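You operate a simulated robot arm through the tools that you are given. There is no shell and no other tool. Be economical: measure what you need, move in short steps, check, and stop when the job is done.

You are at the controls of a simulated two-armed robot. One attempt, no reset.

## Task
Open the narrow cabinet door, take the ring from the top shelf of the narrow cabinet and leave it on the draining board, then shut the door. Then put the black weight on the workbench top away on the top of the beige drawer chest. Then close the left desk door. The order counts.

The check looks at the end state, three seconds after you hand in, the way a careful person would. Anything else that was tipped, shoved, dropped, spilled or broken makes it a failure.

## Robot
Two 7-joint arms with two-finger parallel grippers on one trunk, on a base that drives. Base frame: it is fixed to the floor where the robot stands at the start and does not move with it; the origin is under the middle of the robot, x ahead of it, y to its left, z up. Readings come in mm, rad, newtons and seconds.
The left shoulder is at the start at [30, 119, 935], the right one opposite. With the tool pointing down near the work surface each hand reaches from about 260 to 680 mm from the robot's upright axis, wherever it stands, measured 20 degrees to its own side. Places, roughly: black weight [2250, 5000, 750]; draining board [3400, -1000, 900]; left desk door [10600, 0, 400]; narrow cabinet door [8100, -200, 600]; ring [8000, -250, 750]; top of the beige drawer chest [11300, 3900, 900]. Payload 3.43 kg a hand.
Tool frame (each hand has its own): the origin (TCP) lies between the finger pads and is the grasp point; the fingertips stand 30 mm ahead of it; z points along the fingers, y is the line along which they close. The gripper opens to 94 mm. The fingers are 28 mm wide and 10 mm thick; the gripper's body (50 by 96 mm) begins 55 mm behind the TCP.
Orientation is that of the tool frame in the base frame, as a unit quaternion [x, y, z, w]. With the fingers straight down and closing along the base's y, the tool's x points along the base's -x, its y along +y and its z along -z.

## Interface
- The arms move only by the tool jog_arm. It takes "left_moves", "right_moves" or both (then of equal length, played together; a hand with none holds still); each is a list of rows, each a list of 7 numbers: the shift along the tool's x, y, z in m, then the turn, a rotation vector about the tool's x, y, z in rad, then the opening, from 0 (shut) to 1 (fully open). In form: [[dx, dy, dz, ax, ay, az, claw], ...]. A call has 1 to 20 rows; each row is the pose to reach, as a shift and turn from the pose commanded when the call began, along the tool's axes at that moment. A row lasts 0.2 s, in which the tool goes at most 50 mm and 0.15 rad; a call with a longer step from one row to the next is refused whole, and so is a gripper value outside its range. A pose out of reach is approached as far as the arm can. The call stops where the force on the tool passes 40 N (or 10 N more than at its start, if that is more) or the arm is blocked; 0.2 s more then pass. The fingers move at their own pace (about 72 mm/s each) and stop on an object; they squeeze with about 41 N. The grip force told is the motor's: it shows also when the fingers shut on nothing. Time passes only in rows, and 0.2 s behind the last, so rows that repeat a pose let the fingers close. It gives the time, the measured TCP pose, the force on the tool (base axes), the opening and the grip force at its end, in the units of the frame above (readings bear some noise), with the torque about the TCP (base axes, N m) and any sound that the robot's microphone picked up, and new pictures: "show" is both (left out), scene, wrist or none (wrist: the cameras of the hands that moved).
- Cameras (640 x 400 px; columns grow to the right, rows downward): "scene" is now at [67.8, -22.4, 1660.9]; the picture's right is [-0.13, -0.99, 0.00], its down [-0.64, 0.08, -0.77] and it looks along [0.76, -0.10, -0.64] (base axes); focal length 252 px, centre (320, 200). "left" rides on the left gripper at [76, -14, -102] in its tool frame; the picture's right is [0.18, 0.98, 0.00], its down [-0.75, 0.14, -0.64] and it looks along [-0.63, 0.12, 0.77] (tool axes); focal length 243 px, centre (320, 200). "right" rides on the right gripper at [76, 14, -102] in its tool frame; the picture's right is [-0.18, 0.98, 0.00], its down [-0.75, -0.14, -0.64] and it looks along [-0.63, -0.12, 0.77] (tool axes); focal length 243 px, centre (320, 200). There is no depth. A picture from a camera that has moved, and an enlarged one, comes with that camera's place and axes in the base frame and with its lens. The place of the scene camera against the robot may be out by one fixed shift of up to 25 mm in any direction.
- raise_lower(by): slides the trunk up (or, below 0, down) by that many mm; the arms and the scene camera ride with it, the base frame stays. It gives what a move gives, with no picture.
- drive_base(legs): drives the robot by 1 to 6 legs, each [ahead, turn to the left] in mm and rad, along the robot's own axes; the way and the turn of a leg run together, so that a leg with both is an arc; at most 1500 mm and 3.142 rad a leg. The arms and the cameras ride along, it lands a little off, and it stops where it bumps. It gives what a move gives, and a new picture of the scene camera.
- head_to(pan, tilt): turns the head with the scene camera to pan (to the left, within 2.496 rad either way) and tilt (down, from -0.506 to 1.204), counted from straight ahead of the robot. It gives what a move gives, and a new picture of the scene camera.
- inspect(camera, box): a new picture of the part [left, top, right, bottom] of that camera's present view, enlarged. The clock stands still meanwhile.
- sign_off(): hands the job in; it is judged then, once.

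Work in short steps. Places have to be worked out from the pictures, the camera data and where the tool is seen: move nearer, look again, correct. Check each grasp and each placing, and mend what went wrong. You have 165 turns and 260 pictures in all, those below and enlarged ones among them. Open the grippers and draw the arms clear of the work before you hand the job in, unless the task says otherwise; then end with one line.

The tools are called after "Emit:" as a command line: name --argument value ..., lists and objects as JSON in quotes. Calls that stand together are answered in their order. jog_arm: Moves the arms, as the interface text tells. Its arguments: {"type":"object","properties":{"left_moves":{"type":"array","items":{"type":"array","items":{"type":"number"}}},"right_moves":{"type":"array","items":{"type":"array","items":{"type":"number"}}},"show":{"type":"string","enum":["both","scene","wrist","none"]}},"required":[]} The other tools are called the same way: raise_lower (by) slides the trunk up or down; drive_base (legs) drives the base; head_to (pan, tilt) turns the head that bears the scene camera; inspect (camera, box) takes an enlarged picture of a part of a camera's view; sign_off () hands the job in.

At the start:

```text
time_s: 0.0
left_tool_pos: [513.9, 199.1, 774.3]
left_tool_rot: [-0.001, 1.0, 0.0, 0.0]
left_contact_force: [-0.2, 0.4, 0.1]
left_moment: [-0.01, 0.02, 0.03]
left_gripper_width: 93.8
left_grip_force: 0.1
right_tool_pos: [390.1, -180.2, 770.7]
right_tool_rot: [-0.001, 1.0, 0.0, -0.001]
right_contact_force: [0.4, 0.4, -0.3]
right_moment: [-0.01, 0.02, 0.03]
right_gripper_width: 93.9
right_grip_force: 0.1
trunk travel left (down, up): [-200.0, 210.0]
robot x, y, heading: [-1.7, 2.5, -0.0]
head pan, tilt: [-0.131, 0.696]
```

scene: 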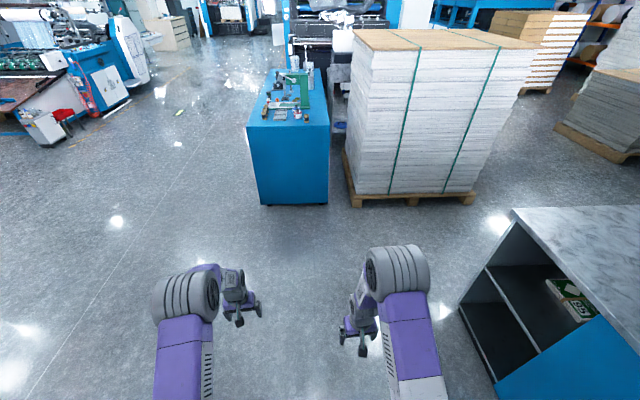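
right: 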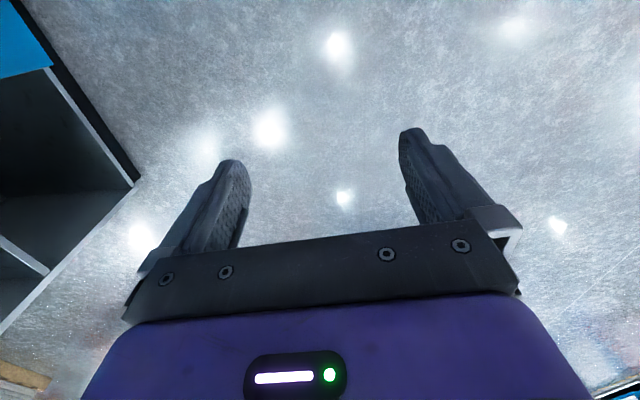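
left: 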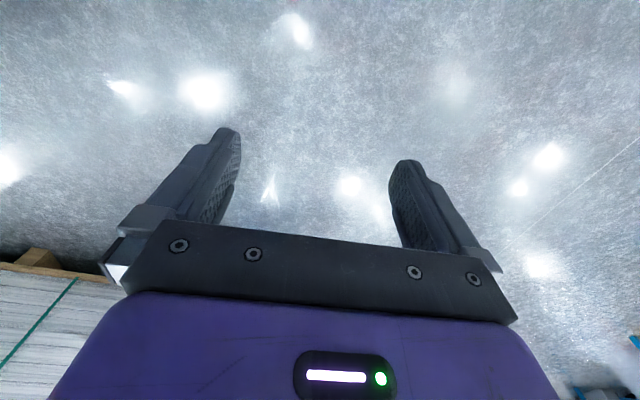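

The workspace is large, so I look ahead with a level head to find the route first.

Emit:
head_to --pan 0 --tilt 0.25

Emit:
head_to --pan -0.9 --tilt 0.4

Emit:
head_to --pan 0.9 --tilt 0.3

```text
time_s: 0.9
left_tool_pos: [514.8, 198.8, 775.2]
left_tool_rot: [0.0, 1.0, 0.0, -0.001]
left_contact_force: [0.0, -0.7, -0.1]
left_moment: [0.0, -0.01, -0.01]
left_gripper_width: 94.1
left_grip_force: 0.1
right_tool_pos: [390.6, -179.6, 769.8]
right_tool_rot: [0.0, 1.0, -0.001, 0.0]
right_contact_force: [-0.1, 0.4, 0.7]
right_moment: [-0.02, 0.0, 0.03]
right_gripper_width: 94.0
right_grip_force: 0.0
trunk travel left (down, up): [-200.0, 210.0]
robot x, y, heading: [-1.5, -1.3, 0.001]
head pan, tilt: [0.0, 0.25]
camera scene: at [76.8, -11.3, 1701.3], right [0.0, -1.0, 0.0], down [-0.25, 0.0, -0.97], along [0.97, 0.0, -0.25], focal length 252 px, centre (320, 200)
```

scene: 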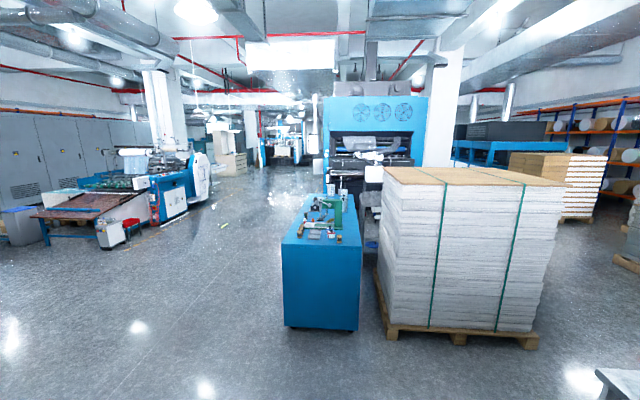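

```text
time_s: 2.1
left_tool_pos: [515.2, 198.2, 774.8]
left_tool_rot: [0.0, 1.0, 0.0, 0.0]
left_contact_force: [0.9, 0.1, -0.1]
left_moment: [-0.01, 0.02, -0.01]
left_gripper_width: 93.9
left_grip_force: 0.0
right_tool_pos: [390.4, -180.0, 768.9]
right_tool_rot: [0.0, 1.0, 0.0, -0.001]
right_contact_force: [0.8, 0.1, -0.2]
right_moment: [0.01, -0.01, 0.0]
right_gripper_width: 94.0
right_grip_force: 0.0
trunk travel left (down, up): [-200.0, 210.0]
robot x, y, heading: [1.7, -0.7, 0.001]
head pan, tilt: [-0.901, 0.4]
camera scene: at [41.0, -83.8, 1687.4], right [-0.78, -0.62, 0.0], down [-0.24, 0.3, -0.92], along [0.57, -0.72, -0.39], focal length 252 px, centre (320, 200)
```

scene: 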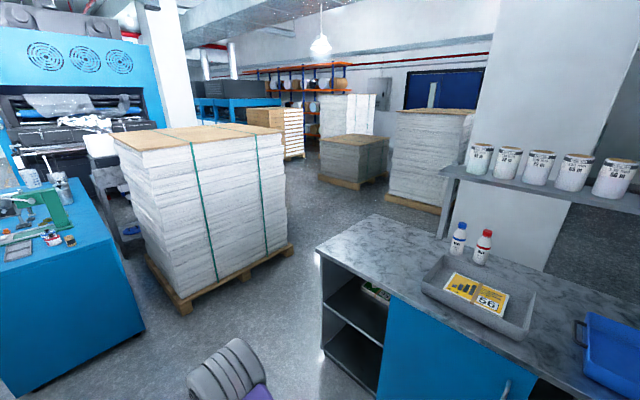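

```text
time_s: 3.9
left_tool_pos: [514.5, 199.1, 773.9]
left_tool_rot: [0.001, 1.0, 0.0, 0.0]
left_contact_force: [-0.8, 0.0, 0.6]
left_moment: [-0.02, 0.01, -0.03]
left_gripper_width: 94.0
left_grip_force: 0.0
right_tool_pos: [389.9, -180.4, 769.3]
right_tool_rot: [0.0, 1.0, -0.001, 0.0]
right_contact_force: [0.0, 0.3, -0.4]
right_moment: [0.0, -0.03, -0.01]
right_gripper_width: 93.9
right_grip_force: 0.1
trunk travel left (down, up): [-200.0, 210.0]
robot x, y, heading: [2.2, -0.1, -0.006]
head pan, tilt: [0.901, 0.3]
camera scene: at [41.4, 61.8, 1696.7], right [0.78, -0.62, 0.0], down [-0.18, -0.23, -0.96], along [0.59, 0.75, -0.3], focal length 252 px, centre (320, 200)
```

scene: 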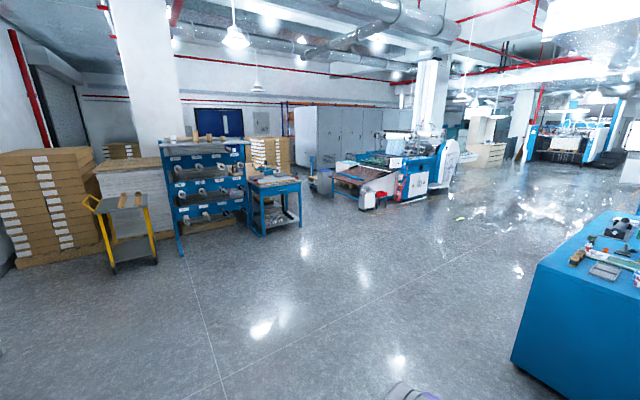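

The aisle at y≈1000 looks free past the blue cabinet. I point the head ahead and drive along the aisle in two parts.

Emit:
drive_base --legs '[[0, 0.6], [1500, 0], [400, 0], [0, -0.6], [1500, 0]]'

Emit:
head_to --pan -0.3 --tilt 0.3

```text
time_s: 23.6
left_tool_pos: [3552.8, 1267.5, 774.7]
left_tool_rot: [0.005, 1.0, 0.0, 0.0]
left_contact_force: [-1.2, -0.1, 0.9]
left_moment: [0.0, 0.0, -0.01]
left_gripper_width: 94.4
left_grip_force: 0.0
right_tool_pos: [3424.4, 891.4, 769.2]
right_tool_rot: [0.006, 1.0, 0.0, 0.0]
right_contact_force: [0.3, -0.3, -0.9]
right_moment: [-0.02, -0.01, 0.0]
right_gripper_width: 93.9
right_grip_force: 0.0
trunk travel left (down, up): [-200.0, 210.0]
robot x, y, heading: [3034.7, 1074.6, -0.004]
head pan, tilt: [0.901, 0.3]
camera scene: at [3078.8, 1136.4, 1696.7], right [0.78, -0.63, 0.0], down [-0.19, -0.23, -0.96], along [0.6, 0.74, -0.3], focal length 252 px, centre (320, 200)
```

scene: 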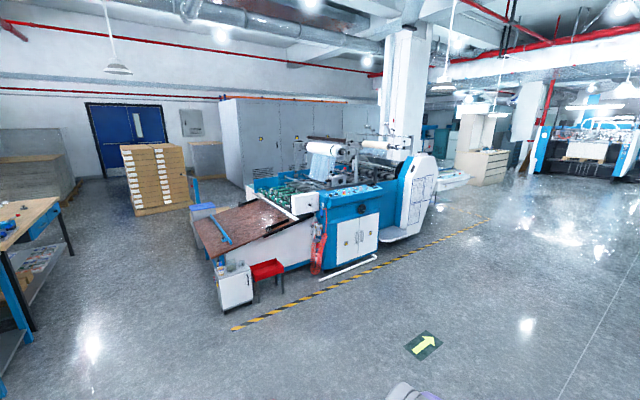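

```text
time_s: 25.0
left_tool_pos: [3552.1, 1268.1, 774.8]
left_tool_rot: [0.005, 1.0, -0.001, 0.0]
left_contact_force: [-0.4, 0.2, -0.1]
left_moment: [0.0, 0.0, 0.02]
left_gripper_width: 94.0
left_grip_force: 0.1
right_tool_pos: [3423.5, 891.3, 769.6]
right_tool_rot: [0.006, 1.0, 0.0, 0.0]
right_contact_force: [-0.5, 0.1, 0.2]
right_moment: [0.01, 0.0, -0.01]
right_gripper_width: 94.0
right_grip_force: 0.1
trunk travel left (down, up): [-200.0, 210.0]
robot x, y, heading: [3037.1, 1075.7, -0.009]
head pan, tilt: [-0.3, 0.3]
camera scene: at [3108.6, 1035.4, 1696.7], right [-0.31, -0.95, 0.0], down [-0.28, 0.09, -0.96], along [0.91, -0.29, -0.3], focal length 252 px, centre (320, 200)
```

scene: 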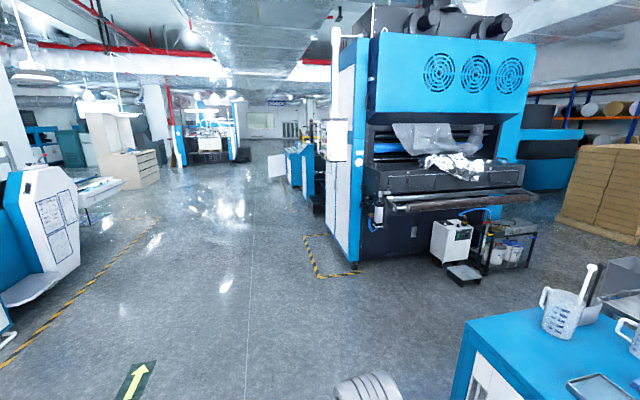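

I see the beige chest far left and blue units beyond the machine. I look right for the draining board before driving on.

Emit:
head_to --pan -1.2 --tilt 0.5

Emit:
drive_base --legs '[[1500, 0], [1500, 0]]'

Emit:
head_to --pan -0.6 --tilt 0.3

```text
time_s: 26.2
left_tool_pos: [3551.8, 1268.2, 775.5]
left_tool_rot: [0.005, 1.0, 0.0, -0.001]
left_contact_force: [-0.5, 0.2, 0.5]
left_moment: [0.04, -0.01, -0.01]
left_gripper_width: 93.7
left_grip_force: 0.2
right_tool_pos: [3425.3, 890.6, 769.2]
right_tool_rot: [0.005, 1.0, 0.0, 0.0]
right_contact_force: [-0.4, 0.7, -0.1]
right_moment: [-0.03, -0.02, -0.01]
right_gripper_width: 94.3
right_grip_force: 0.1
trunk travel left (down, up): [-200.0, 210.0]
robot x, y, heading: [3036.9, 1076.4, -0.009]
head pan, tilt: [-1.201, 0.499]
camera scene: at [3051.8, 978.7, 1678.3], right [-0.94, -0.35, 0.0], down [-0.17, 0.45, -0.88], along [0.31, -0.82, -0.48], focal length 252 px, centre (320, 200)
```

scene: 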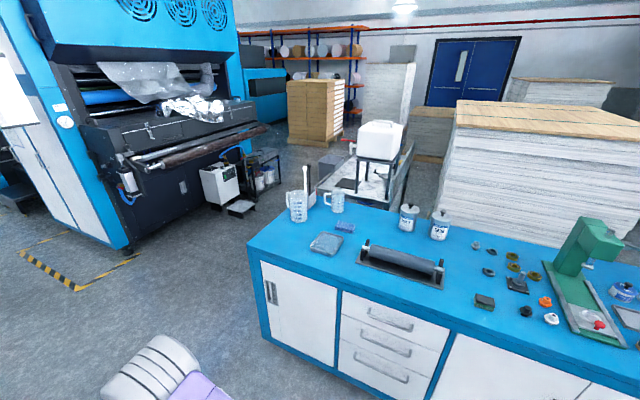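

```text
time_s: 40.8
left_tool_pos: [6578.9, 1136.7, 775.2]
left_tool_rot: [0.032, 0.999, 0.0, 0.0]
left_contact_force: [0.6, 0.9, -0.3]
left_moment: [0.02, 0.0, -0.03]
left_gripper_width: 94.0
left_grip_force: 0.0
right_tool_pos: [6430.4, 766.4, 769.2]
right_tool_rot: [0.032, 0.999, 0.0, 0.0]
right_contact_force: [0.1, 0.1, -0.3]
right_moment: [-0.01, -0.02, 0.04]
right_gripper_width: 93.9
right_grip_force: 0.0
trunk travel left (down, up): [-200.0, 210.0]
robot x, y, heading: [6054.3, 968.7, -0.069]
head pan, tilt: [-1.201, 0.499]
camera scene: at [6063.7, 874.5, 1678.3], right [-0.95, -0.3, 0.0], down [-0.14, 0.46, -0.88], along [0.26, -0.84, -0.48], focal length 252 px, centre (320, 200)
```

scene: 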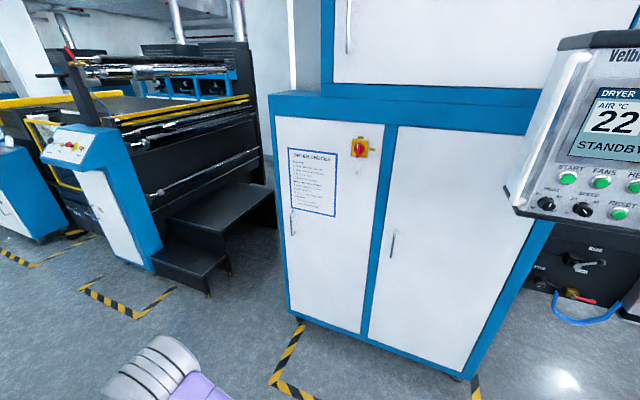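

```text
time_s: 41.8
left_tool_pos: [6578.0, 1136.7, 774.9]
left_tool_rot: [0.031, 1.0, 0.0, 0.001]
left_contact_force: [0.0, 0.0, -0.5]
left_moment: [0.02, 0.0, 0.04]
left_gripper_width: 94.0
left_grip_force: 0.1
right_tool_pos: [6430.6, 766.2, 768.6]
right_tool_rot: [0.033, 0.999, 0.0, 0.0]
right_contact_force: [-0.3, -0.3, -0.5]
right_moment: [0.02, 0.0, 0.01]
right_gripper_width: 94.0
right_grip_force: 0.0
trunk travel left (down, up): [-200.0, 210.0]
robot x, y, heading: [6051.5, 969.9, -0.065]
head pan, tilt: [-0.6, 0.3]
camera scene: at [6109.5, 903.6, 1696.7], right [-0.62, -0.79, 0.0], down [-0.23, 0.18, -0.96], along [0.75, -0.59, -0.3], focal length 252 px, centre (320, 200)
```

scene: 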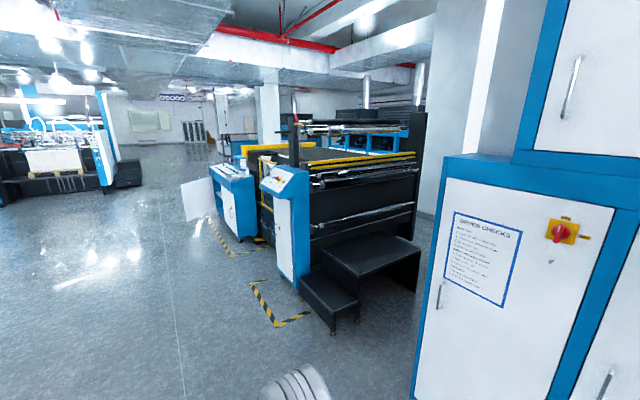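

The blue/white console with the panel atop seems to be the narrow cabinet. I zoom in.

Emit:
inspect --camera "scene" --box '[180, 130, 340, 230]'

Emit:
inspect --camera "scene" --box '[240, 150, 400, 300]'

```text
4.00 times, centred on (260, 180) of scene
camera zoom: at [6109.5, 903.6, 1696.7], right [-0.62, -0.79, 0.0], down [-0.23, 0.18, -0.96], along [0.75, -0.59, -0.3], focal length 1009 px, centre (560, 280)
```

zoom: 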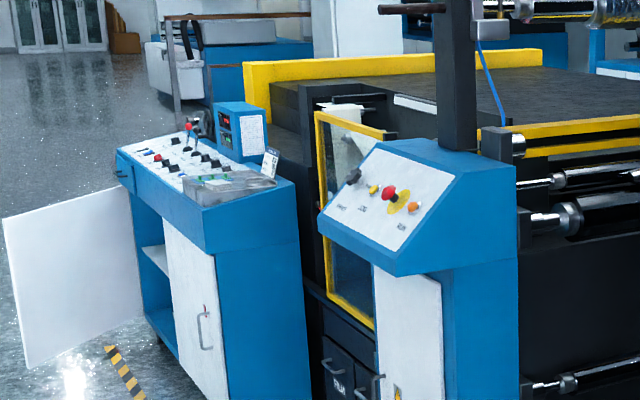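

```text
2.67 times, centred on (320, 225) of scene
camera zoom: at [6109.5, 903.6, 1696.7], right [-0.62, -0.79, 0.0], down [-0.23, 0.18, -0.96], along [0.75, -0.59, -0.3], focal length 673 px, centre (320, 133)
```

zoom: 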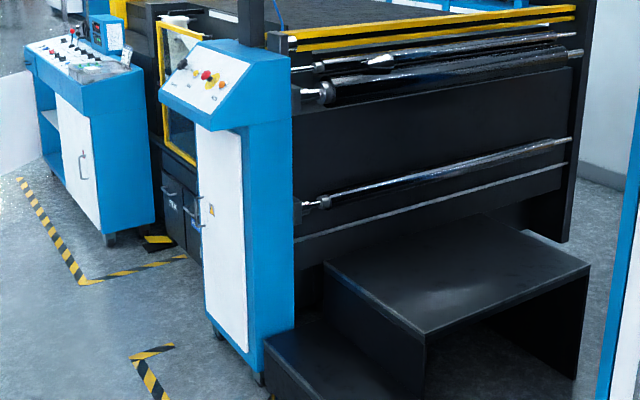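

The narrow cabinet faces +y, with the handle on its +x side and hinges on the −x side. I drive to about (8150, 850) and face it.

Emit:
drive_base --legs '[[1050, 0], [1050, 0], [0, -1.5]]'

Emit:
head_to --pan 0 --tilt 0.75

```text
time_s: 55.9
left_tool_pos: [8339.9, 287.4, 775.6]
left_tool_rot: [0.713, 0.701, 0.0, 0.0]
left_contact_force: [-0.2, 0.2, -0.3]
left_moment: [-0.01, 0.02, 0.0]
left_gripper_width: 94.2
left_grip_force: 0.1
right_tool_pos: [7964.6, 416.9, 770.3]
right_tool_rot: [0.713, 0.701, 0.001, -0.001]
right_contact_force: [0.0, -0.6, 0.3]
right_moment: [0.01, 0.0, -0.01]
right_gripper_width: 94.1
right_grip_force: 0.0
trunk travel left (down, up): [-200.0, 210.0]
robot x, y, heading: [8155.5, 805.0, -1.582]
head pan, tilt: [-0.6, 0.3]
camera scene: at [8110.4, 747.1, 1696.7], right [-0.82, 0.58, 0.0], down [0.17, 0.24, -0.96], along [-0.55, -0.78, -0.3], focal length 252 px, centre (320, 200)
```

scene: 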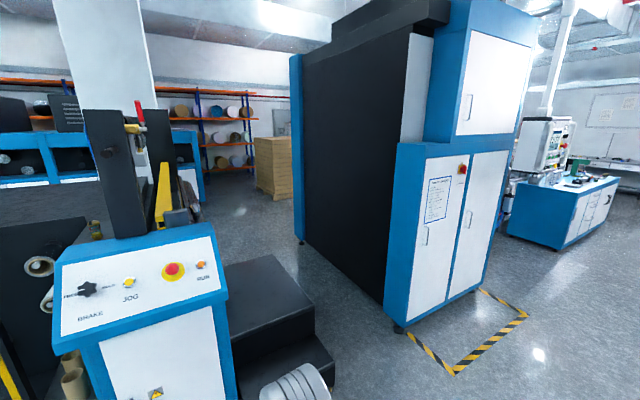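

```text
time_s: 56.9
left_tool_pos: [8340.0, 286.8, 774.4]
left_tool_rot: [0.713, 0.701, 0.0, 0.0]
left_contact_force: [-0.1, 0.0, 0.6]
left_moment: [0.01, 0.02, 0.0]
left_gripper_width: 94.1
left_grip_force: 0.0
right_tool_pos: [7963.7, 417.7, 770.1]
right_tool_rot: [0.713, 0.701, 0.0, 0.0]
right_contact_force: [-0.1, 0.2, -1.0]
right_moment: [-0.03, -0.04, 0.02]
right_gripper_width: 94.0
right_grip_force: 0.0
trunk travel left (down, up): [-200.0, 210.0]
robot x, y, heading: [8153.2, 806.8, -1.588]
head pan, tilt: [0.0, 0.75]
camera scene: at [8163.1, 740.3, 1656.4], right [-1.0, 0.02, 0.0], down [0.01, 0.68, -0.73], along [-0.01, -0.73, -0.68], focal length 252 px, centre (320, 200)
```

scene: 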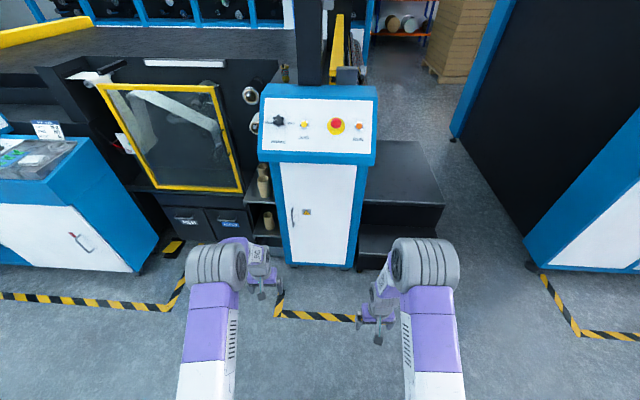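

Robot faces the cabinet squarely. I zoom on the door and the handle.

Emit:
inspect --camera "scene" --box '[240, 130, 400, 280]'

```text
2.67 times, centred on (320, 205) of scene
camera zoom: at [8163.1, 740.3, 1656.4], right [-1.0, 0.02, 0.0], down [0.01, 0.68, -0.73], along [-0.01, -0.73, -0.68], focal length 673 px, centre (320, 187)
```

zoom: 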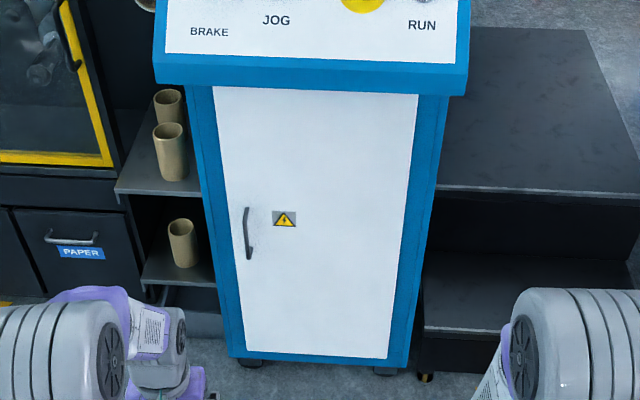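

The handle is a vertical bar near (8302, −240, 610), and the door is about 410 mm wide with its hinge near x≈7966. I lower the trunk, turn the left tool to horizontal, and move the right arm up and out of the way.

Emit:
raise_lower --by -150

Emit:
jog_arm --left_moves '[[0, 0, 0, 0, -0.1428, 0, 1], [0, 0, 0, 0, -0.2856, 0, 1], [0, 0, 0, 0, -0.4284, 0, 1], [0, 0, 0, 0, -0.5712, 0, 1], [0, 0, 0, 0, -0.714, 0, 1], [0, 0, 0, 0, -0.8568, 0, 1], [0, 0, 0, 0, -0.9996, 0, 1], [0, 0, 0, 0, -1.1424, 0, 1], [0, 0, 0, 0, -1.2852, 0, 1], [0, 0, 0, 0, -1.428, 0, 1], [0, 0, 0, 0, -1.5708, 0, 1], [0, 0, 0, 0, -1.5708, 0, 1]]' --right_moves '[[0, -0.03, -0.03, 0, 0, 0, 1], [0, -0.06, -0.06, 0, 0, 0, 1], [0, -0.09, -0.09, 0, 0, 0, 1], [0, -0.12, -0.12, 0, 0, 0, 1], [0, -0.15, -0.15, 0, 0, 0, 1], [0, -0.18, -0.18, 0, 0, 0, 1], [0, -0.2, -0.2, 0, 0, 0, 1], [0, -0.2, -0.2, 0, 0, 0, 1], [0, -0.2, -0.2, 0, 0, 0, 1], [0, -0.2, -0.2, 0, 0, 0, 1], [0, -0.2, -0.2, 0, 0, 0, 1], [0, -0.2, -0.2, 0, 0, 0, 1]]'

```text
time_s: 58.6
left_tool_pos: [8341.2, 287.3, 623.5]
left_tool_rot: [0.713, 0.701, 0.0, 0.001]
left_contact_force: [0.7, -0.2, 0.3]
left_moment: [0.02, -0.02, 0.0]
left_gripper_width: 94.2
left_grip_force: 0.2
right_tool_pos: [7963.6, 417.3, 620.7]
right_tool_rot: [0.713, 0.702, 0.0, 0.0]
right_contact_force: [-0.9, -0.5, -1.4]
right_moment: [0.03, -0.01, 0.04]
right_gripper_width: 94.1
right_grip_force: 0.1
trunk travel left (down, up): [-50.0, 360.0]
robot x, y, heading: [8150.2, 804.5, -1.582]
head pan, tilt: [0.0, 0.75]
```

```text
time_s: 61.2
left_tool_pos: [8341.0, 287.7, 625.1]
left_tool_rot: [-0.504, -0.496, 0.505, -0.496]
left_contact_force: [-0.4, -0.7, 0.0]
left_moment: [0.0, -0.02, 0.02]
left_gripper_width: 94.2
left_grip_force: 0.1
right_tool_pos: [7764.6, 420.1, 818.2]
right_tool_rot: [0.713, 0.701, 0.0, 0.0]
right_contact_force: [-0.8, 0.3, -0.9]
right_moment: [0.02, -0.03, 0.03]
right_gripper_width: 93.7
right_grip_force: 0.2
trunk travel left (down, up): [-50.0, 360.0]
robot x, y, heading: [8148.6, 803.4, -1.594]
head pan, tilt: [0.0, 0.75]
camera scene: at [8163.2, 740.4, 1506.3], right [-1.0, 0.02, 0.0], down [0.01, 0.68, -0.73], along [-0.01, -0.73, -0.68], focal length 252 px, centre (320, 200)
camera right: at [7779.9, 498.5, 920.4], right [0.98, -0.2, 0.0], down [-0.15, -0.75, 0.64], along [-0.13, -0.63, -0.77], focal length 243 px, centre (320, 200)
camera left: at [8327.9, 390.5, 547.2], right [0.98, -0.02, -0.18], down [0.15, 0.64, 0.75], along [0.11, -0.77, 0.63], focal length 243 px, centre (320, 200)
```

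scene: 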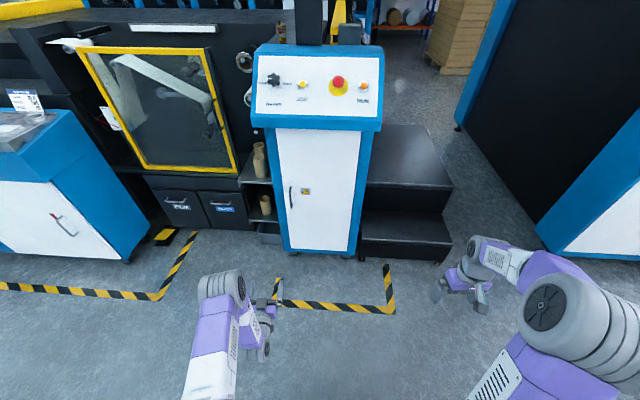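
right: 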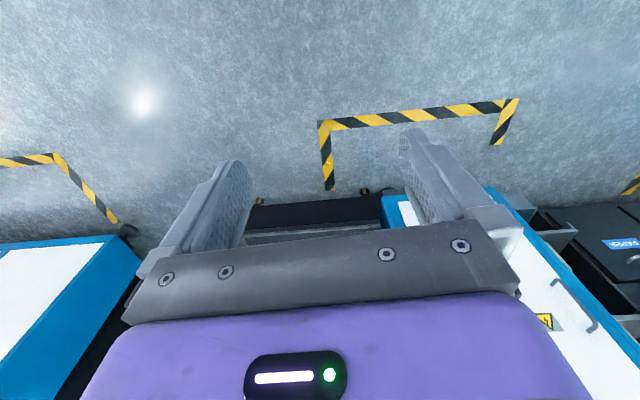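
left: 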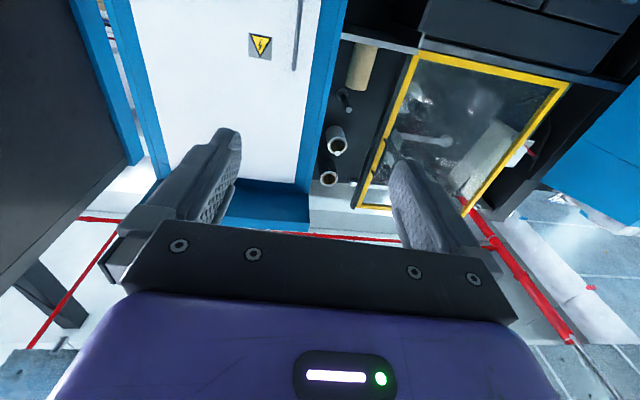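

I zoom the scene view to triangulate the handle against the earlier view.

Emit:
inspect --camera "scene" --box '[240, 110, 400, 260]'

```text
2.67 times, centred on (320, 185) of scene
camera zoom: at [8163.2, 740.4, 1506.3], right [-1.0, 0.02, 0.0], down [0.01, 0.68, -0.73], along [-0.01, -0.73, -0.68], focal length 673 px, centre (320, 240)
```

zoom: 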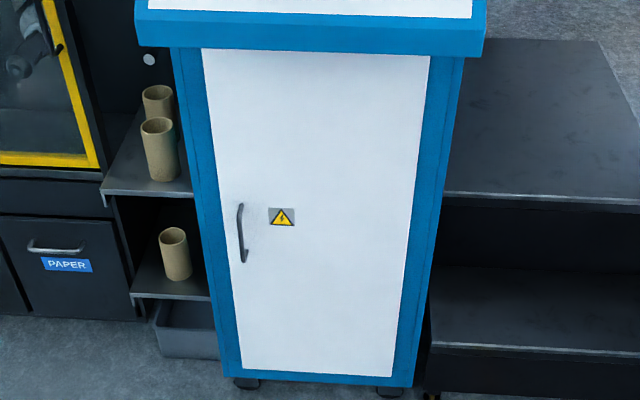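

Handle estimate: (8300, −232, 620). I drive forward 320 mm.

Emit:
drive_base --legs '[[320, 0]]'

Emit:
inspect --camera "left" --box '[0, 0, 640, 400]'

```text
time_s: 63.4
left_tool_pos: [8331.5, -35.8, 624.3]
left_tool_rot: [0.506, 0.495, -0.505, 0.494]
left_contact_force: [0.0, 0.0, -0.7]
left_moment: [-0.03, -0.02, 0.02]
left_gripper_width: 94.1
left_grip_force: 0.0
right_tool_pos: [7754.8, 102.9, 817.8]
right_tool_rot: [0.716, 0.698, 0.0, -0.001]
right_contact_force: [-1.2, 0.2, 0.3]
right_moment: [-0.01, 0.03, 0.0]
right_gripper_width: 94.1
right_grip_force: 0.1
trunk travel left (down, up): [-50.0, 360.0]
robot x, y, heading: [8140.4, 483.2, -1.597]
head pan, tilt: [0.0, 0.75]
camera scene: at [8156.4, 418.8, 1506.3], right [-1.0, 0.02, 0.0], down [0.02, 0.68, -0.73], along [-0.02, -0.73, -0.68], focal length 252 px, centre (320, 200)
```

scene: 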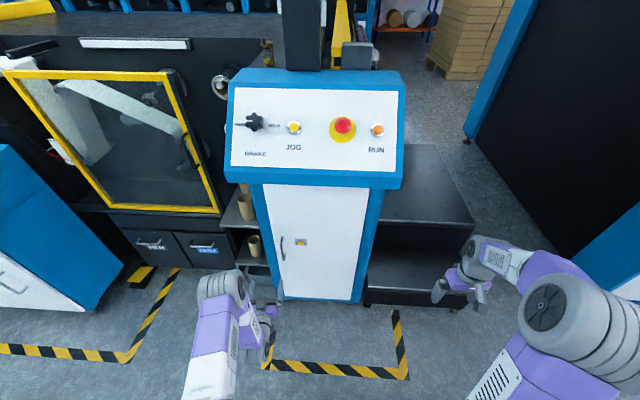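

```text
1.00 times, centred on (320, 200) of left (not enlarged: the box is as wide or as high as the picture)
camera zoom: at [8318.5, 68.0, 547.2], right [0.98, -0.02, -0.18], down [0.16, 0.64, 0.75], along [0.1, -0.77, 0.63], focal length 243 px, centre (320, 200)
```

zoom: 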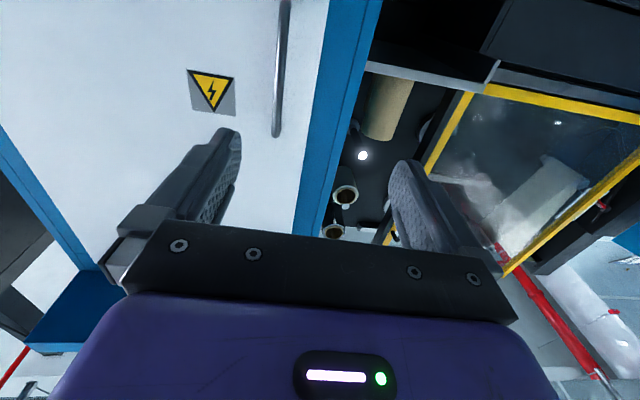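

Wrist camera puts the handle at x≈8281, top end z≈695. I approach partway: left 43 mm sideways, 130 mm forward.

Emit:
jog_arm --left_moves '[[0, -0.022, 0.03, 0, 0, 0, 1], [0, -0.043, 0.06, 0, 0, 0, 1], [0, -0.043, 0.1, 0, 0, 0, 1], [0, -0.043, 0.13, 0, 0, 0, 1]]'

```text
time_s: 64.4
left_tool_pos: [8286.4, -165.3, 625.8]
left_tool_rot: [-0.506, -0.494, 0.507, -0.493]
left_contact_force: [0.5, -0.4, -0.6]
left_moment: [0.01, 0.01, -0.01]
left_gripper_width: 93.8
left_grip_force: 0.1
right_tool_pos: [7754.8, 103.7, 819.1]
right_tool_rot: [0.716, 0.698, -0.001, 0.0]
right_contact_force: [0.8, -0.4, -0.5]
right_moment: [-0.02, -0.06, 0.06]
right_gripper_width: 93.9
right_grip_force: 0.0
trunk travel left (down, up): [-50.0, 360.0]
robot x, y, heading: [8142.3, 486.1, -1.598]
head pan, tilt: [0.0, 0.75]
camera scene: at [8156.4, 419.2, 1506.3], right [-1.0, 0.02, 0.0], down [0.02, 0.68, -0.73], along [-0.02, -0.73, -0.68], focal length 252 px, centre (320, 200)
camera left: at [8273.3, -61.4, 548.5], right [0.98, -0.02, -0.18], down [0.16, 0.64, 0.75], along [0.1, -0.77, 0.63], focal length 243 px, centre (320, 200)
```

scene: 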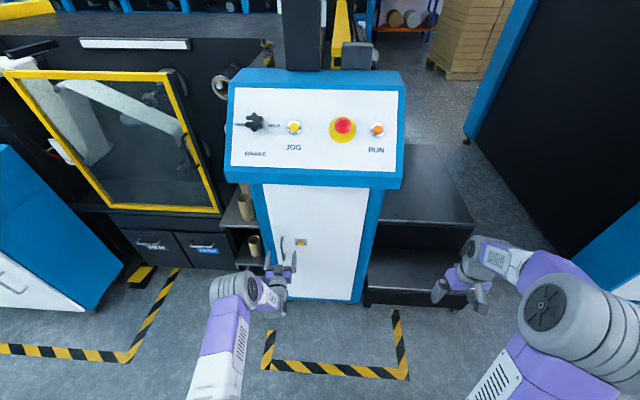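
left: 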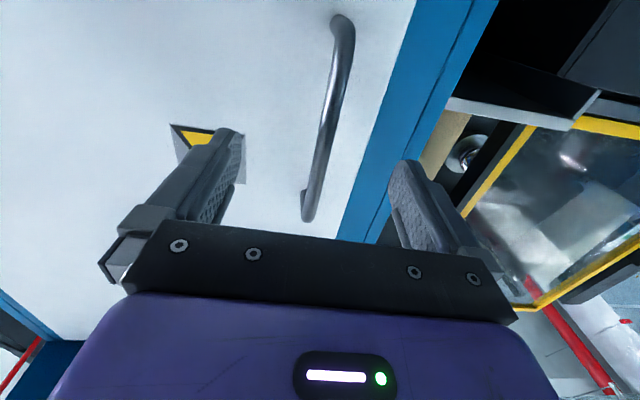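

The bar lies between the fingers, centred. I advance 25 mm and look again.

Emit:
jog_arm --left_moves '[[0, 0, 0.012, 0, 0, 0, 1], [0, 0, 0.025, 0, 0, 0, 1]]' --show "wrist"

Emit:
inspect --camera "scene" --box '[220, 200, 340, 320]'

```text
time_s: 65.0
left_tool_pos: [8284.7, -190.8, 625.6]
left_tool_rot: [-0.506, -0.494, 0.507, -0.494]
left_contact_force: [-0.6, 0.2, -0.2]
left_moment: [0.01, 0.0, 0.04]
left_gripper_width: 94.1
left_grip_force: 0.1
right_tool_pos: [7755.2, 102.8, 819.0]
right_tool_rot: [0.716, 0.699, 0.001, 0.0]
right_contact_force: [0.7, 0.0, 0.3]
right_moment: [0.05, 0.0, 0.01]
right_gripper_width: 94.2
right_grip_force: 0.1
trunk travel left (down, up): [-50.0, 360.0]
robot x, y, heading: [8140.9, 486.6, -1.593]
head pan, tilt: [0.0, 0.75]
camera left: at [8272.2, -86.5, 547.9], right [0.98, -0.02, -0.18], down [0.16, 0.64, 0.75], along [0.1, -0.77, 0.63], focal length 243 px, centre (320, 200)
```

left: 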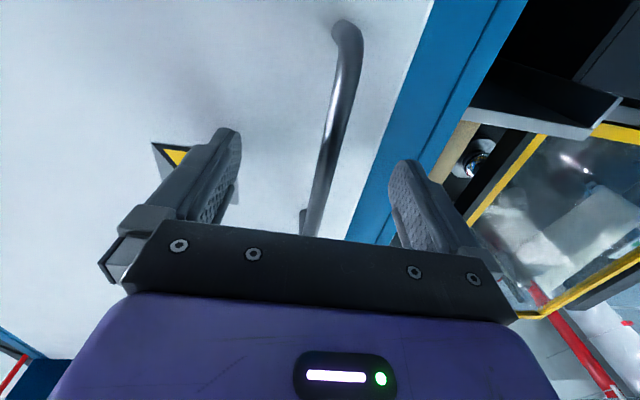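

```text
3.33 times, centred on (280, 260) of scene
camera zoom: at [8156.4, 419.2, 1506.3], right [-1.0, 0.02, 0.0], down [0.02, 0.68, -0.73], along [-0.02, -0.73, -0.68], focal length 841 px, centre (453, 0)
```

zoom: 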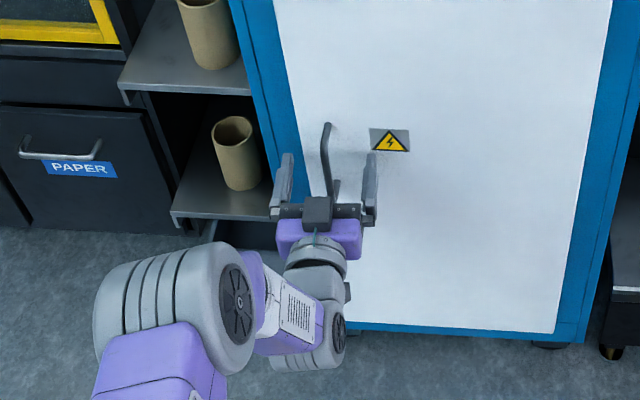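

I advance another 20 mm and close the gripper on the bar.

Emit:
jog_arm --left_moves '[[0, 0, 0.01, 0, 0, 0, 1], [0, 0, 0.02, 0, 0, 0, 1], [0, 0, 0.02, 0, 0, 0, 0], [0, 0, 0.02, 0, 0, 0, 0], [0, 0, 0.02, 0, 0, 0, 0], [0, 0, 0.02, 0, 0, 0, 0]]'

```text
time_s: 65.4
left_tool_pos: [8282.6, -194.9, 624.4]
left_tool_rot: [-0.506, -0.494, 0.508, -0.492]
left_contact_force: [2.1, 19.9, 9.5]
left_moment: [-0.27, 0.63, -1.06]
left_gripper_width: 93.1
left_grip_force: 0.2
right_tool_pos: [7755.5, 105.0, 818.5]
right_tool_rot: [0.715, 0.699, -0.001, 0.001]
right_contact_force: [0.2, 0.3, 0.9]
right_moment: [0.0, 0.01, -0.01]
right_gripper_width: 94.1
right_grip_force: 0.1
trunk travel left (down, up): [-50.0, 360.0]
robot x, y, heading: [8144.9, 488.4, -1.596]
head pan, tilt: [0.0, 0.75]
stopped in row 2 (left hand): the force on the tool passed its limit at 45 N (the readings are from after the stop); the commanded pose is now the measured one
camera scene: at [8156.5, 422.9, 1506.6], right [-1.0, 0.02, 0.0], down [0.02, 0.68, -0.73], along [-0.02, -0.73, -0.68], focal length 252 px, centre (320, 200)
camera left: at [8270.9, -90.2, 546.6], right [0.98, -0.03, -0.19], down [0.16, 0.64, 0.75], along [0.1, -0.77, 0.63], focal length 243 px, centre (320, 200)
```

scene: 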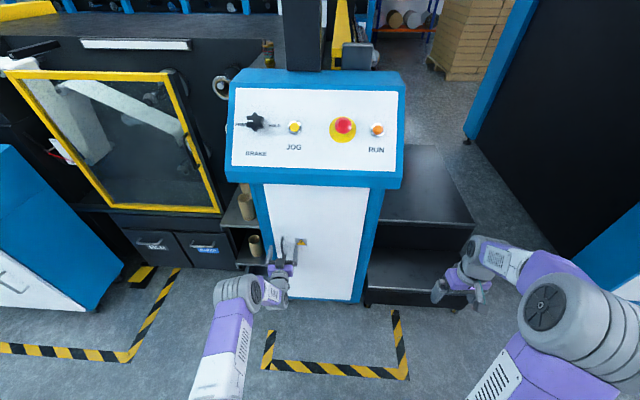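
left: 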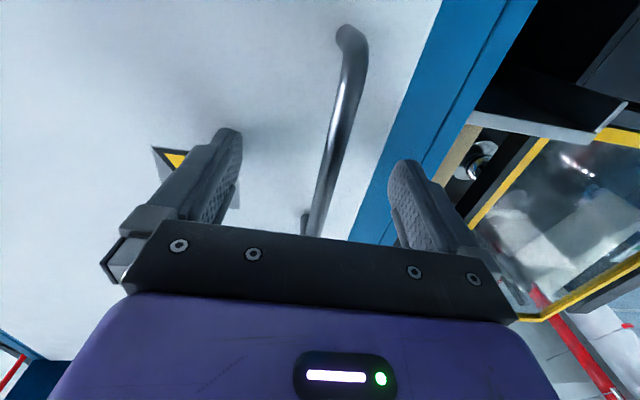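

The fingertips meet the door at y≈−226. I back off 4 mm and close on the bar.

Emit:
jog_arm --left_moves '[[0, 0, -0.005, 0, 0, 0, 1], [0, 0, -0.005, 0, 0, 0, 0], [0, 0, -0.005, 0, 0, 0, 0], [0, 0, -0.005, 0, 0, 0, 0], [0, 0, -0.005, 0, 0, 0, 0], [0, 0, -0.005, 0, 0, 0, 0]]' --show "wrist"

```text
time_s: 66.8
left_tool_pos: [8284.8, -190.0, 621.5]
left_tool_rot: [0.507, 0.495, -0.506, 0.492]
left_contact_force: [6.4, 1.1, 0.6]
left_moment: [0.25, -0.23, 0.02]
left_gripper_width: 14.3
left_grip_force: 45.1
right_tool_pos: [7756.0, 103.3, 819.2]
right_tool_rot: [0.715, 0.699, 0.0, 0.0]
right_contact_force: [0.0, -0.1, -0.7]
right_moment: [-0.02, -0.01, 0.01]
right_gripper_width: 93.9
right_grip_force: 0.0
trunk travel left (down, up): [-50.0, 360.0]
robot x, y, heading: [8148.9, 480.1, -1.591]
head pan, tilt: [0.0, 0.75]
camera left: at [8272.8, -87.2, 544.6], right [0.98, -0.02, -0.19], down [0.16, 0.64, 0.76], along [0.1, -0.77, 0.63], focal length 243 px, centre (320, 200)
```

left: 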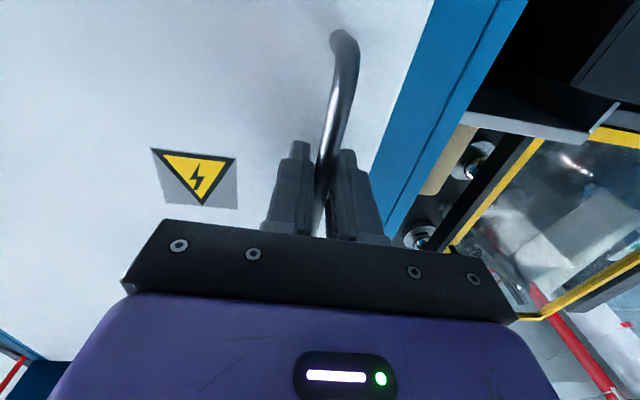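

Bar gripped (14 mm). I pull the door open along an arc of about 0.5 rad around the hinge at x≈7955.

Emit:
jog_arm --left_moves '[[0, -0.003, -0.0165, -0.05, 0, 0, 0], [0, -0.006, -0.033, -0.1, 0, 0, 0], [0, -0.0107, -0.049, -0.15, 0, 0, 0], [0, -0.0155, -0.065, -0.2, 0, 0, 0], [0, -0.0215, -0.08, -0.25, 0, 0, 0], [0, -0.028, -0.0955, -0.3, 0, 0, 0], [0, -0.0357, -0.11, -0.35, 0, 0, 0], [0, -0.0436, -0.125, -0.4, 0, 0, 0], [0, -0.0525, -0.139, -0.45, 0, 0, 0], [0, -0.062, -0.1527, -0.5, 0, 0, 0]]'

```text
time_s: 68.4
left_tool_pos: [8259.8, -82.5, 621.6]
left_tool_rot: [0.413, 0.576, -0.408, 0.576]
left_contact_force: [4.5, 1.1, 2.6]
left_moment: [0.6, 0.5, 0.13]
left_gripper_width: 14.4
left_grip_force: 44.6
right_tool_pos: [7755.3, 103.5, 819.0]
right_tool_rot: [0.715, 0.699, 0.0, 0.0]
right_contact_force: [0.1, 0.6, 0.2]
right_moment: [-0.01, -0.02, -0.02]
right_gripper_width: 93.8
right_grip_force: 0.0
trunk travel left (down, up): [-50.0, 360.0]
robot x, y, heading: [8146.8, 482.9, -1.591]
head pan, tilt: [0.0, 0.75]
stopped in row 8 (left hand): the force on the tool passed its limit at 41 N (the readings are from after the stop); the commanded pose is now the measured one
camera scene: at [8156.4, 419.9, 1506.4], right [-1.0, 0.02, 0.0], down [0.02, 0.68, -0.73], along [-0.02, -0.73, -0.68], focal length 252 px, centre (320, 200)
camera left: at [8213.4, 11.9, 544.6], right [0.93, 0.32, -0.18], down [-0.08, 0.65, 0.76], along [0.36, -0.69, 0.63], focal length 243 px, centre (320, 200)
```

scene: 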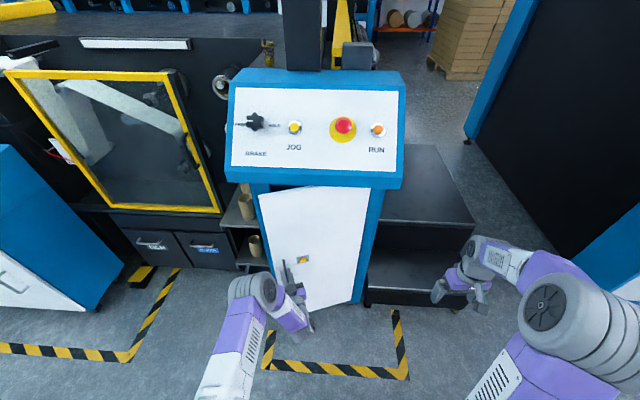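
left: 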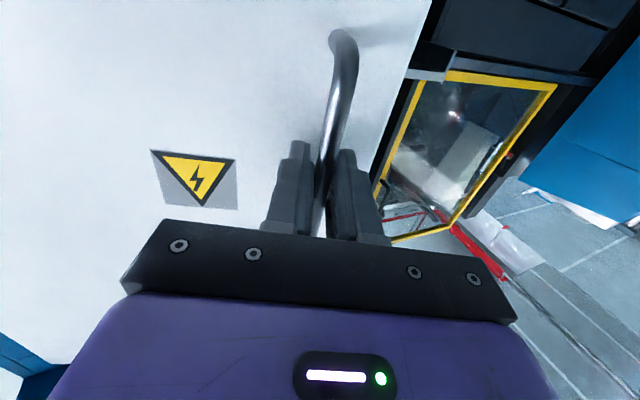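

The door swings; I refine the hinge to (7968, −207), radius 317, and continue the arc.

Emit:
jog_arm --left_moves '[[0, -0.0016, -0.0157, -0.05, 0, 0, 0], [0, -0.0039, -0.0314, -0.1, 0, 0, 0], [0, -0.007, -0.047, -0.15, 0, 0, 0], [0, -0.0109, -0.0624, -0.2, 0, 0, 0], [0, -0.0155, -0.0775, -0.25, 0, 0, 0], [0, -0.0209, -0.0924, -0.3, 0, 0, 0], [0, -0.027, -0.107, -0.35, 0, 0, 0], [0, -0.034, -0.1213, -0.4, 0, 0, 0], [0, -0.0415, -0.135, -0.45, 0, 0, 0], [0, -0.0498, -0.1488, -0.5, 0, 0, 0], [0, -0.059, -0.162, -0.55, 0, 0, 0], [0, -0.0682, -0.1745, -0.6, 0, 0, 0]]'

```text
time_s: 71.0
left_tool_pos: [8139.9, 63.4, 622.3]
left_tool_rot: [0.225, 0.671, -0.219, 0.671]
left_contact_force: [17.8, 28.6, -3.3]
left_moment: [-0.56, 0.33, -0.05]
left_gripper_width: 14.2
left_grip_force: 45.3
right_tool_pos: [7756.3, 105.3, 819.4]
right_tool_rot: [0.715, 0.699, -0.001, 0.001]
right_contact_force: [-0.2, 0.0, 0.6]
right_moment: [-0.01, 0.0, -0.03]
right_gripper_width: 94.1
right_grip_force: 0.1
trunk travel left (down, up): [-50.0, 360.0]
robot x, y, heading: [8145.0, 485.1, -1.598]
head pan, tilt: [0.0, 0.75]
camera scene: at [8158.1, 422.3, 1506.4], right [-1.0, 0.02, 0.0], down [0.01, 0.68, -0.73], along [-0.02, -0.73, -0.68], focal length 252 px, centre (320, 200)
camera left: at [8048.3, 115.3, 544.5], right [0.59, 0.79, -0.18], down [-0.43, 0.49, 0.76], along [0.68, -0.37, 0.63], focal length 243 px, centre (320, 200)
```

scene: 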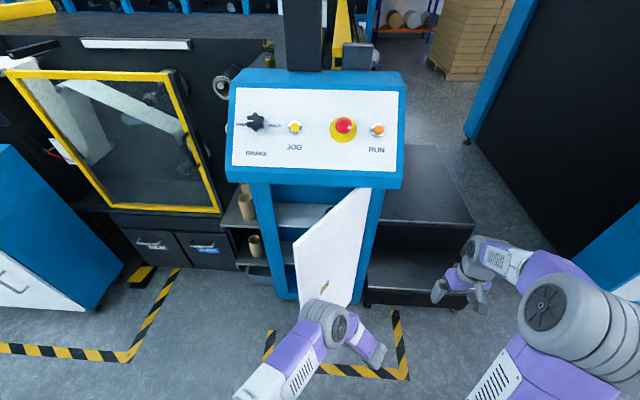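
left: 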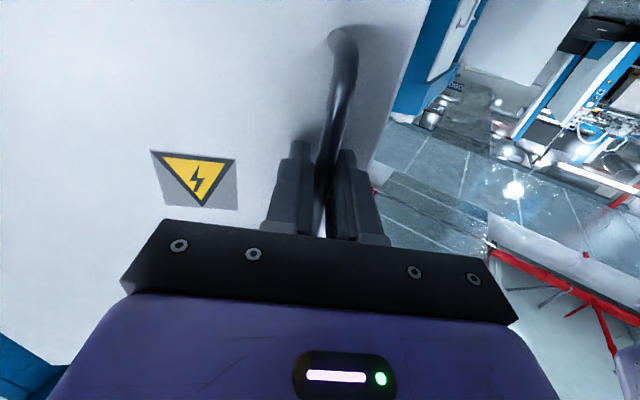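

Door is ~55° open. I release the handle and back off, so that I can push the door wider from its inner side.

Emit:
jog_arm --left_moves '[[0, 0, 0, 0, 0, 0, 0.6], [0, 0, 0, 0, 0, 0, 0.6], [0, 0, 0, 0, 0, 0, 0.6], [0, 0, -0.04, 0, 0, 0, 0.6], [0, 0, -0.08, 0, 0, 0, 0.6]]'

```text
time_s: 72.2
left_tool_pos: [8074.6, 110.0, 622.0]
left_tool_rot: [0.225, 0.671, -0.22, 0.672]
left_contact_force: [-1.5, -0.2, 0.7]
left_moment: [0.01, -0.01, 0.0]
left_gripper_width: 56.3
left_grip_force: 0.0
right_tool_pos: [7755.8, 103.1, 820.1]
right_tool_rot: [0.715, 0.699, 0.0, -0.001]
right_contact_force: [-0.3, 0.3, 1.0]
right_moment: [0.03, 0.01, 0.02]
right_gripper_width: 94.0
right_grip_force: 0.0
trunk travel left (down, up): [-50.0, 360.0]
robot x, y, heading: [8143.2, 485.5, -1.594]
head pan, tilt: [0.0, 0.75]
camera scene: at [8156.4, 420.1, 1506.3], right [-1.0, 0.02, 0.0], down [0.02, 0.68, -0.73], along [-0.02, -0.73, -0.68], focal length 252 px, centre (320, 200)
camera left: at [7984.1, 160.0, 544.0], right [0.59, 0.79, -0.18], down [-0.43, 0.49, 0.75], along [0.68, -0.37, 0.63], focal length 243 px, centre (320, 200)
```

scene: 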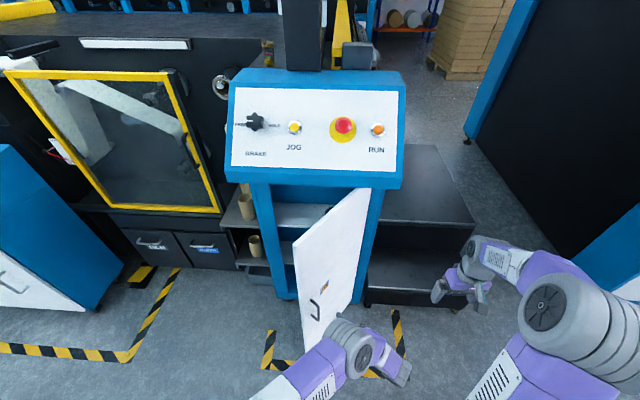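
left: 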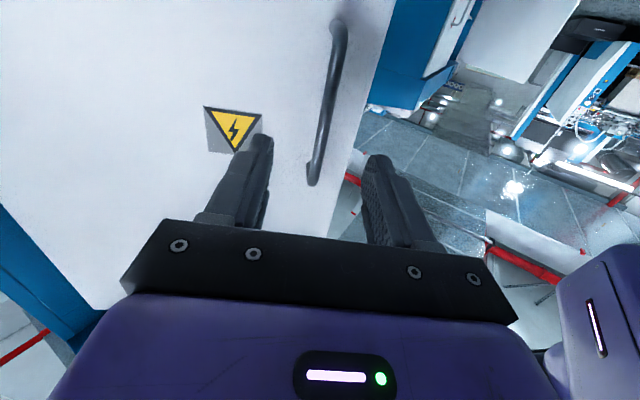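

I back the base by 250 mm so the left arm has room to swing round the door edge.

Emit:
drive_base --legs '[[-250, 0]]'

Emit:
jog_arm --left_moves '[[0, 0.03, 0.0132, 0.1, 0, 0, 0.3], [0, 0.06, 0.025, 0.2, 0, 0, 0.3], [0, 0.085, 0.04, 0.3, 0, 0, 0.3], [0, 0.11, 0.06, 0.4, 0, 0, 0], [0, 0.13, 0.08, 0.5, 0, 0, 0], [0, 0.15, 0.11, 0.6, 0, 0, 0], [0, 0.16, 0.14, 0.7, 0, 0, 0], [0, 0.17, 0.17, 0.8, 0, 0, 0], [0, 0.17, 0.19, 0.94, 0, 0, 0], [0, 0.17, 0.2, 0.95, 0, 0, 0]]'

```text
time_s: 74.0
left_tool_pos: [8080.6, 353.7, 621.2]
left_tool_rot: [0.224, 0.671, -0.22, 0.672]
left_contact_force: [1.0, 0.6, 0.4]
left_moment: [-0.01, 0.0, 0.0]
left_gripper_width: 56.6
left_grip_force: 0.1
right_tool_pos: [7761.6, 349.4, 818.2]
right_tool_rot: [0.715, 0.699, 0.0, 0.001]
right_contact_force: [1.1, 0.1, -0.5]
right_moment: [-0.02, 0.06, -0.03]
right_gripper_width: 94.1
right_grip_force: 0.1
trunk travel left (down, up): [-50.0, 360.0]
robot x, y, heading: [8147.1, 728.4, -1.595]
head pan, tilt: [0.0, 0.75]
camera scene: at [8162.2, 665.1, 1506.4], right [-1.0, 0.02, 0.0], down [0.01, 0.68, -0.73], along [-0.02, -0.73, -0.68], focal length 252 px, centre (320, 200)
```

scene: 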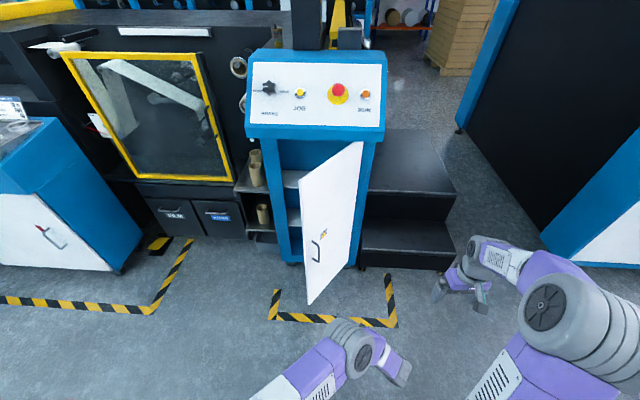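

```text
time_s: 75.3
left_tool_pos: [8204.8, 376.5, 622.0]
left_tool_rot: [0.326, 0.604, -0.449, 0.572]
left_contact_force: [0.1, -0.3, -0.2]
left_moment: [0.02, 0.0, 0.0]
left_gripper_width: 0.0
left_grip_force: 33.4
right_tool_pos: [7762.3, 347.3, 817.7]
right_tool_rot: [0.715, 0.699, 0.0, 0.0]
right_contact_force: [-0.3, -0.3, -0.8]
right_moment: [0.01, 0.0, -0.02]
right_gripper_width: 93.9
right_grip_force: 0.0
trunk travel left (down, up): [-50.0, 360.0]
robot x, y, heading: [8151.3, 730.1, -1.591]
head pan, tilt: [0.0, 0.75]
stopped in row 6 (left hand): the arm was blocked; the commanded pose is now the measured one
camera scene: at [8162.1, 664.5, 1506.3], right [-1.0, 0.02, 0.0], down [0.01, 0.68, -0.73], along [-0.02, -0.73, -0.68], focal length 252 px, centre (320, 200)
camera left: at [8140.2, 456.3, 541.8], right [0.87, 0.36, -0.35], down [-0.03, 0.73, 0.68], along [0.5, -0.58, 0.65], focal length 243 px, centre (320, 200)
```

scene: 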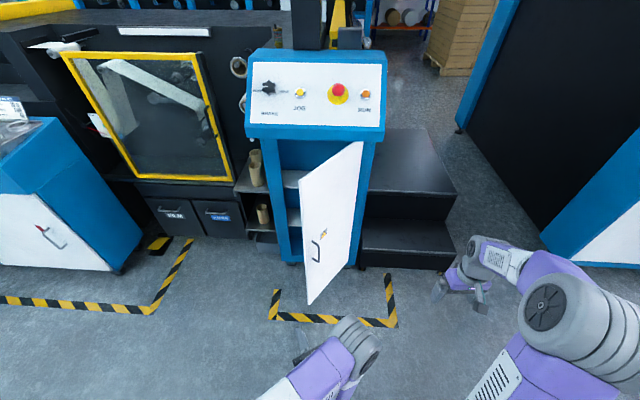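
left: 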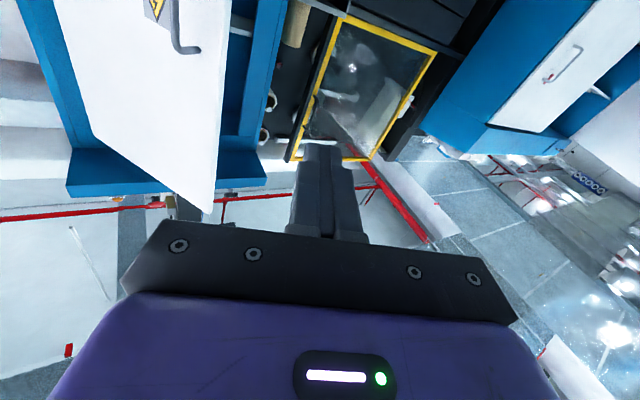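

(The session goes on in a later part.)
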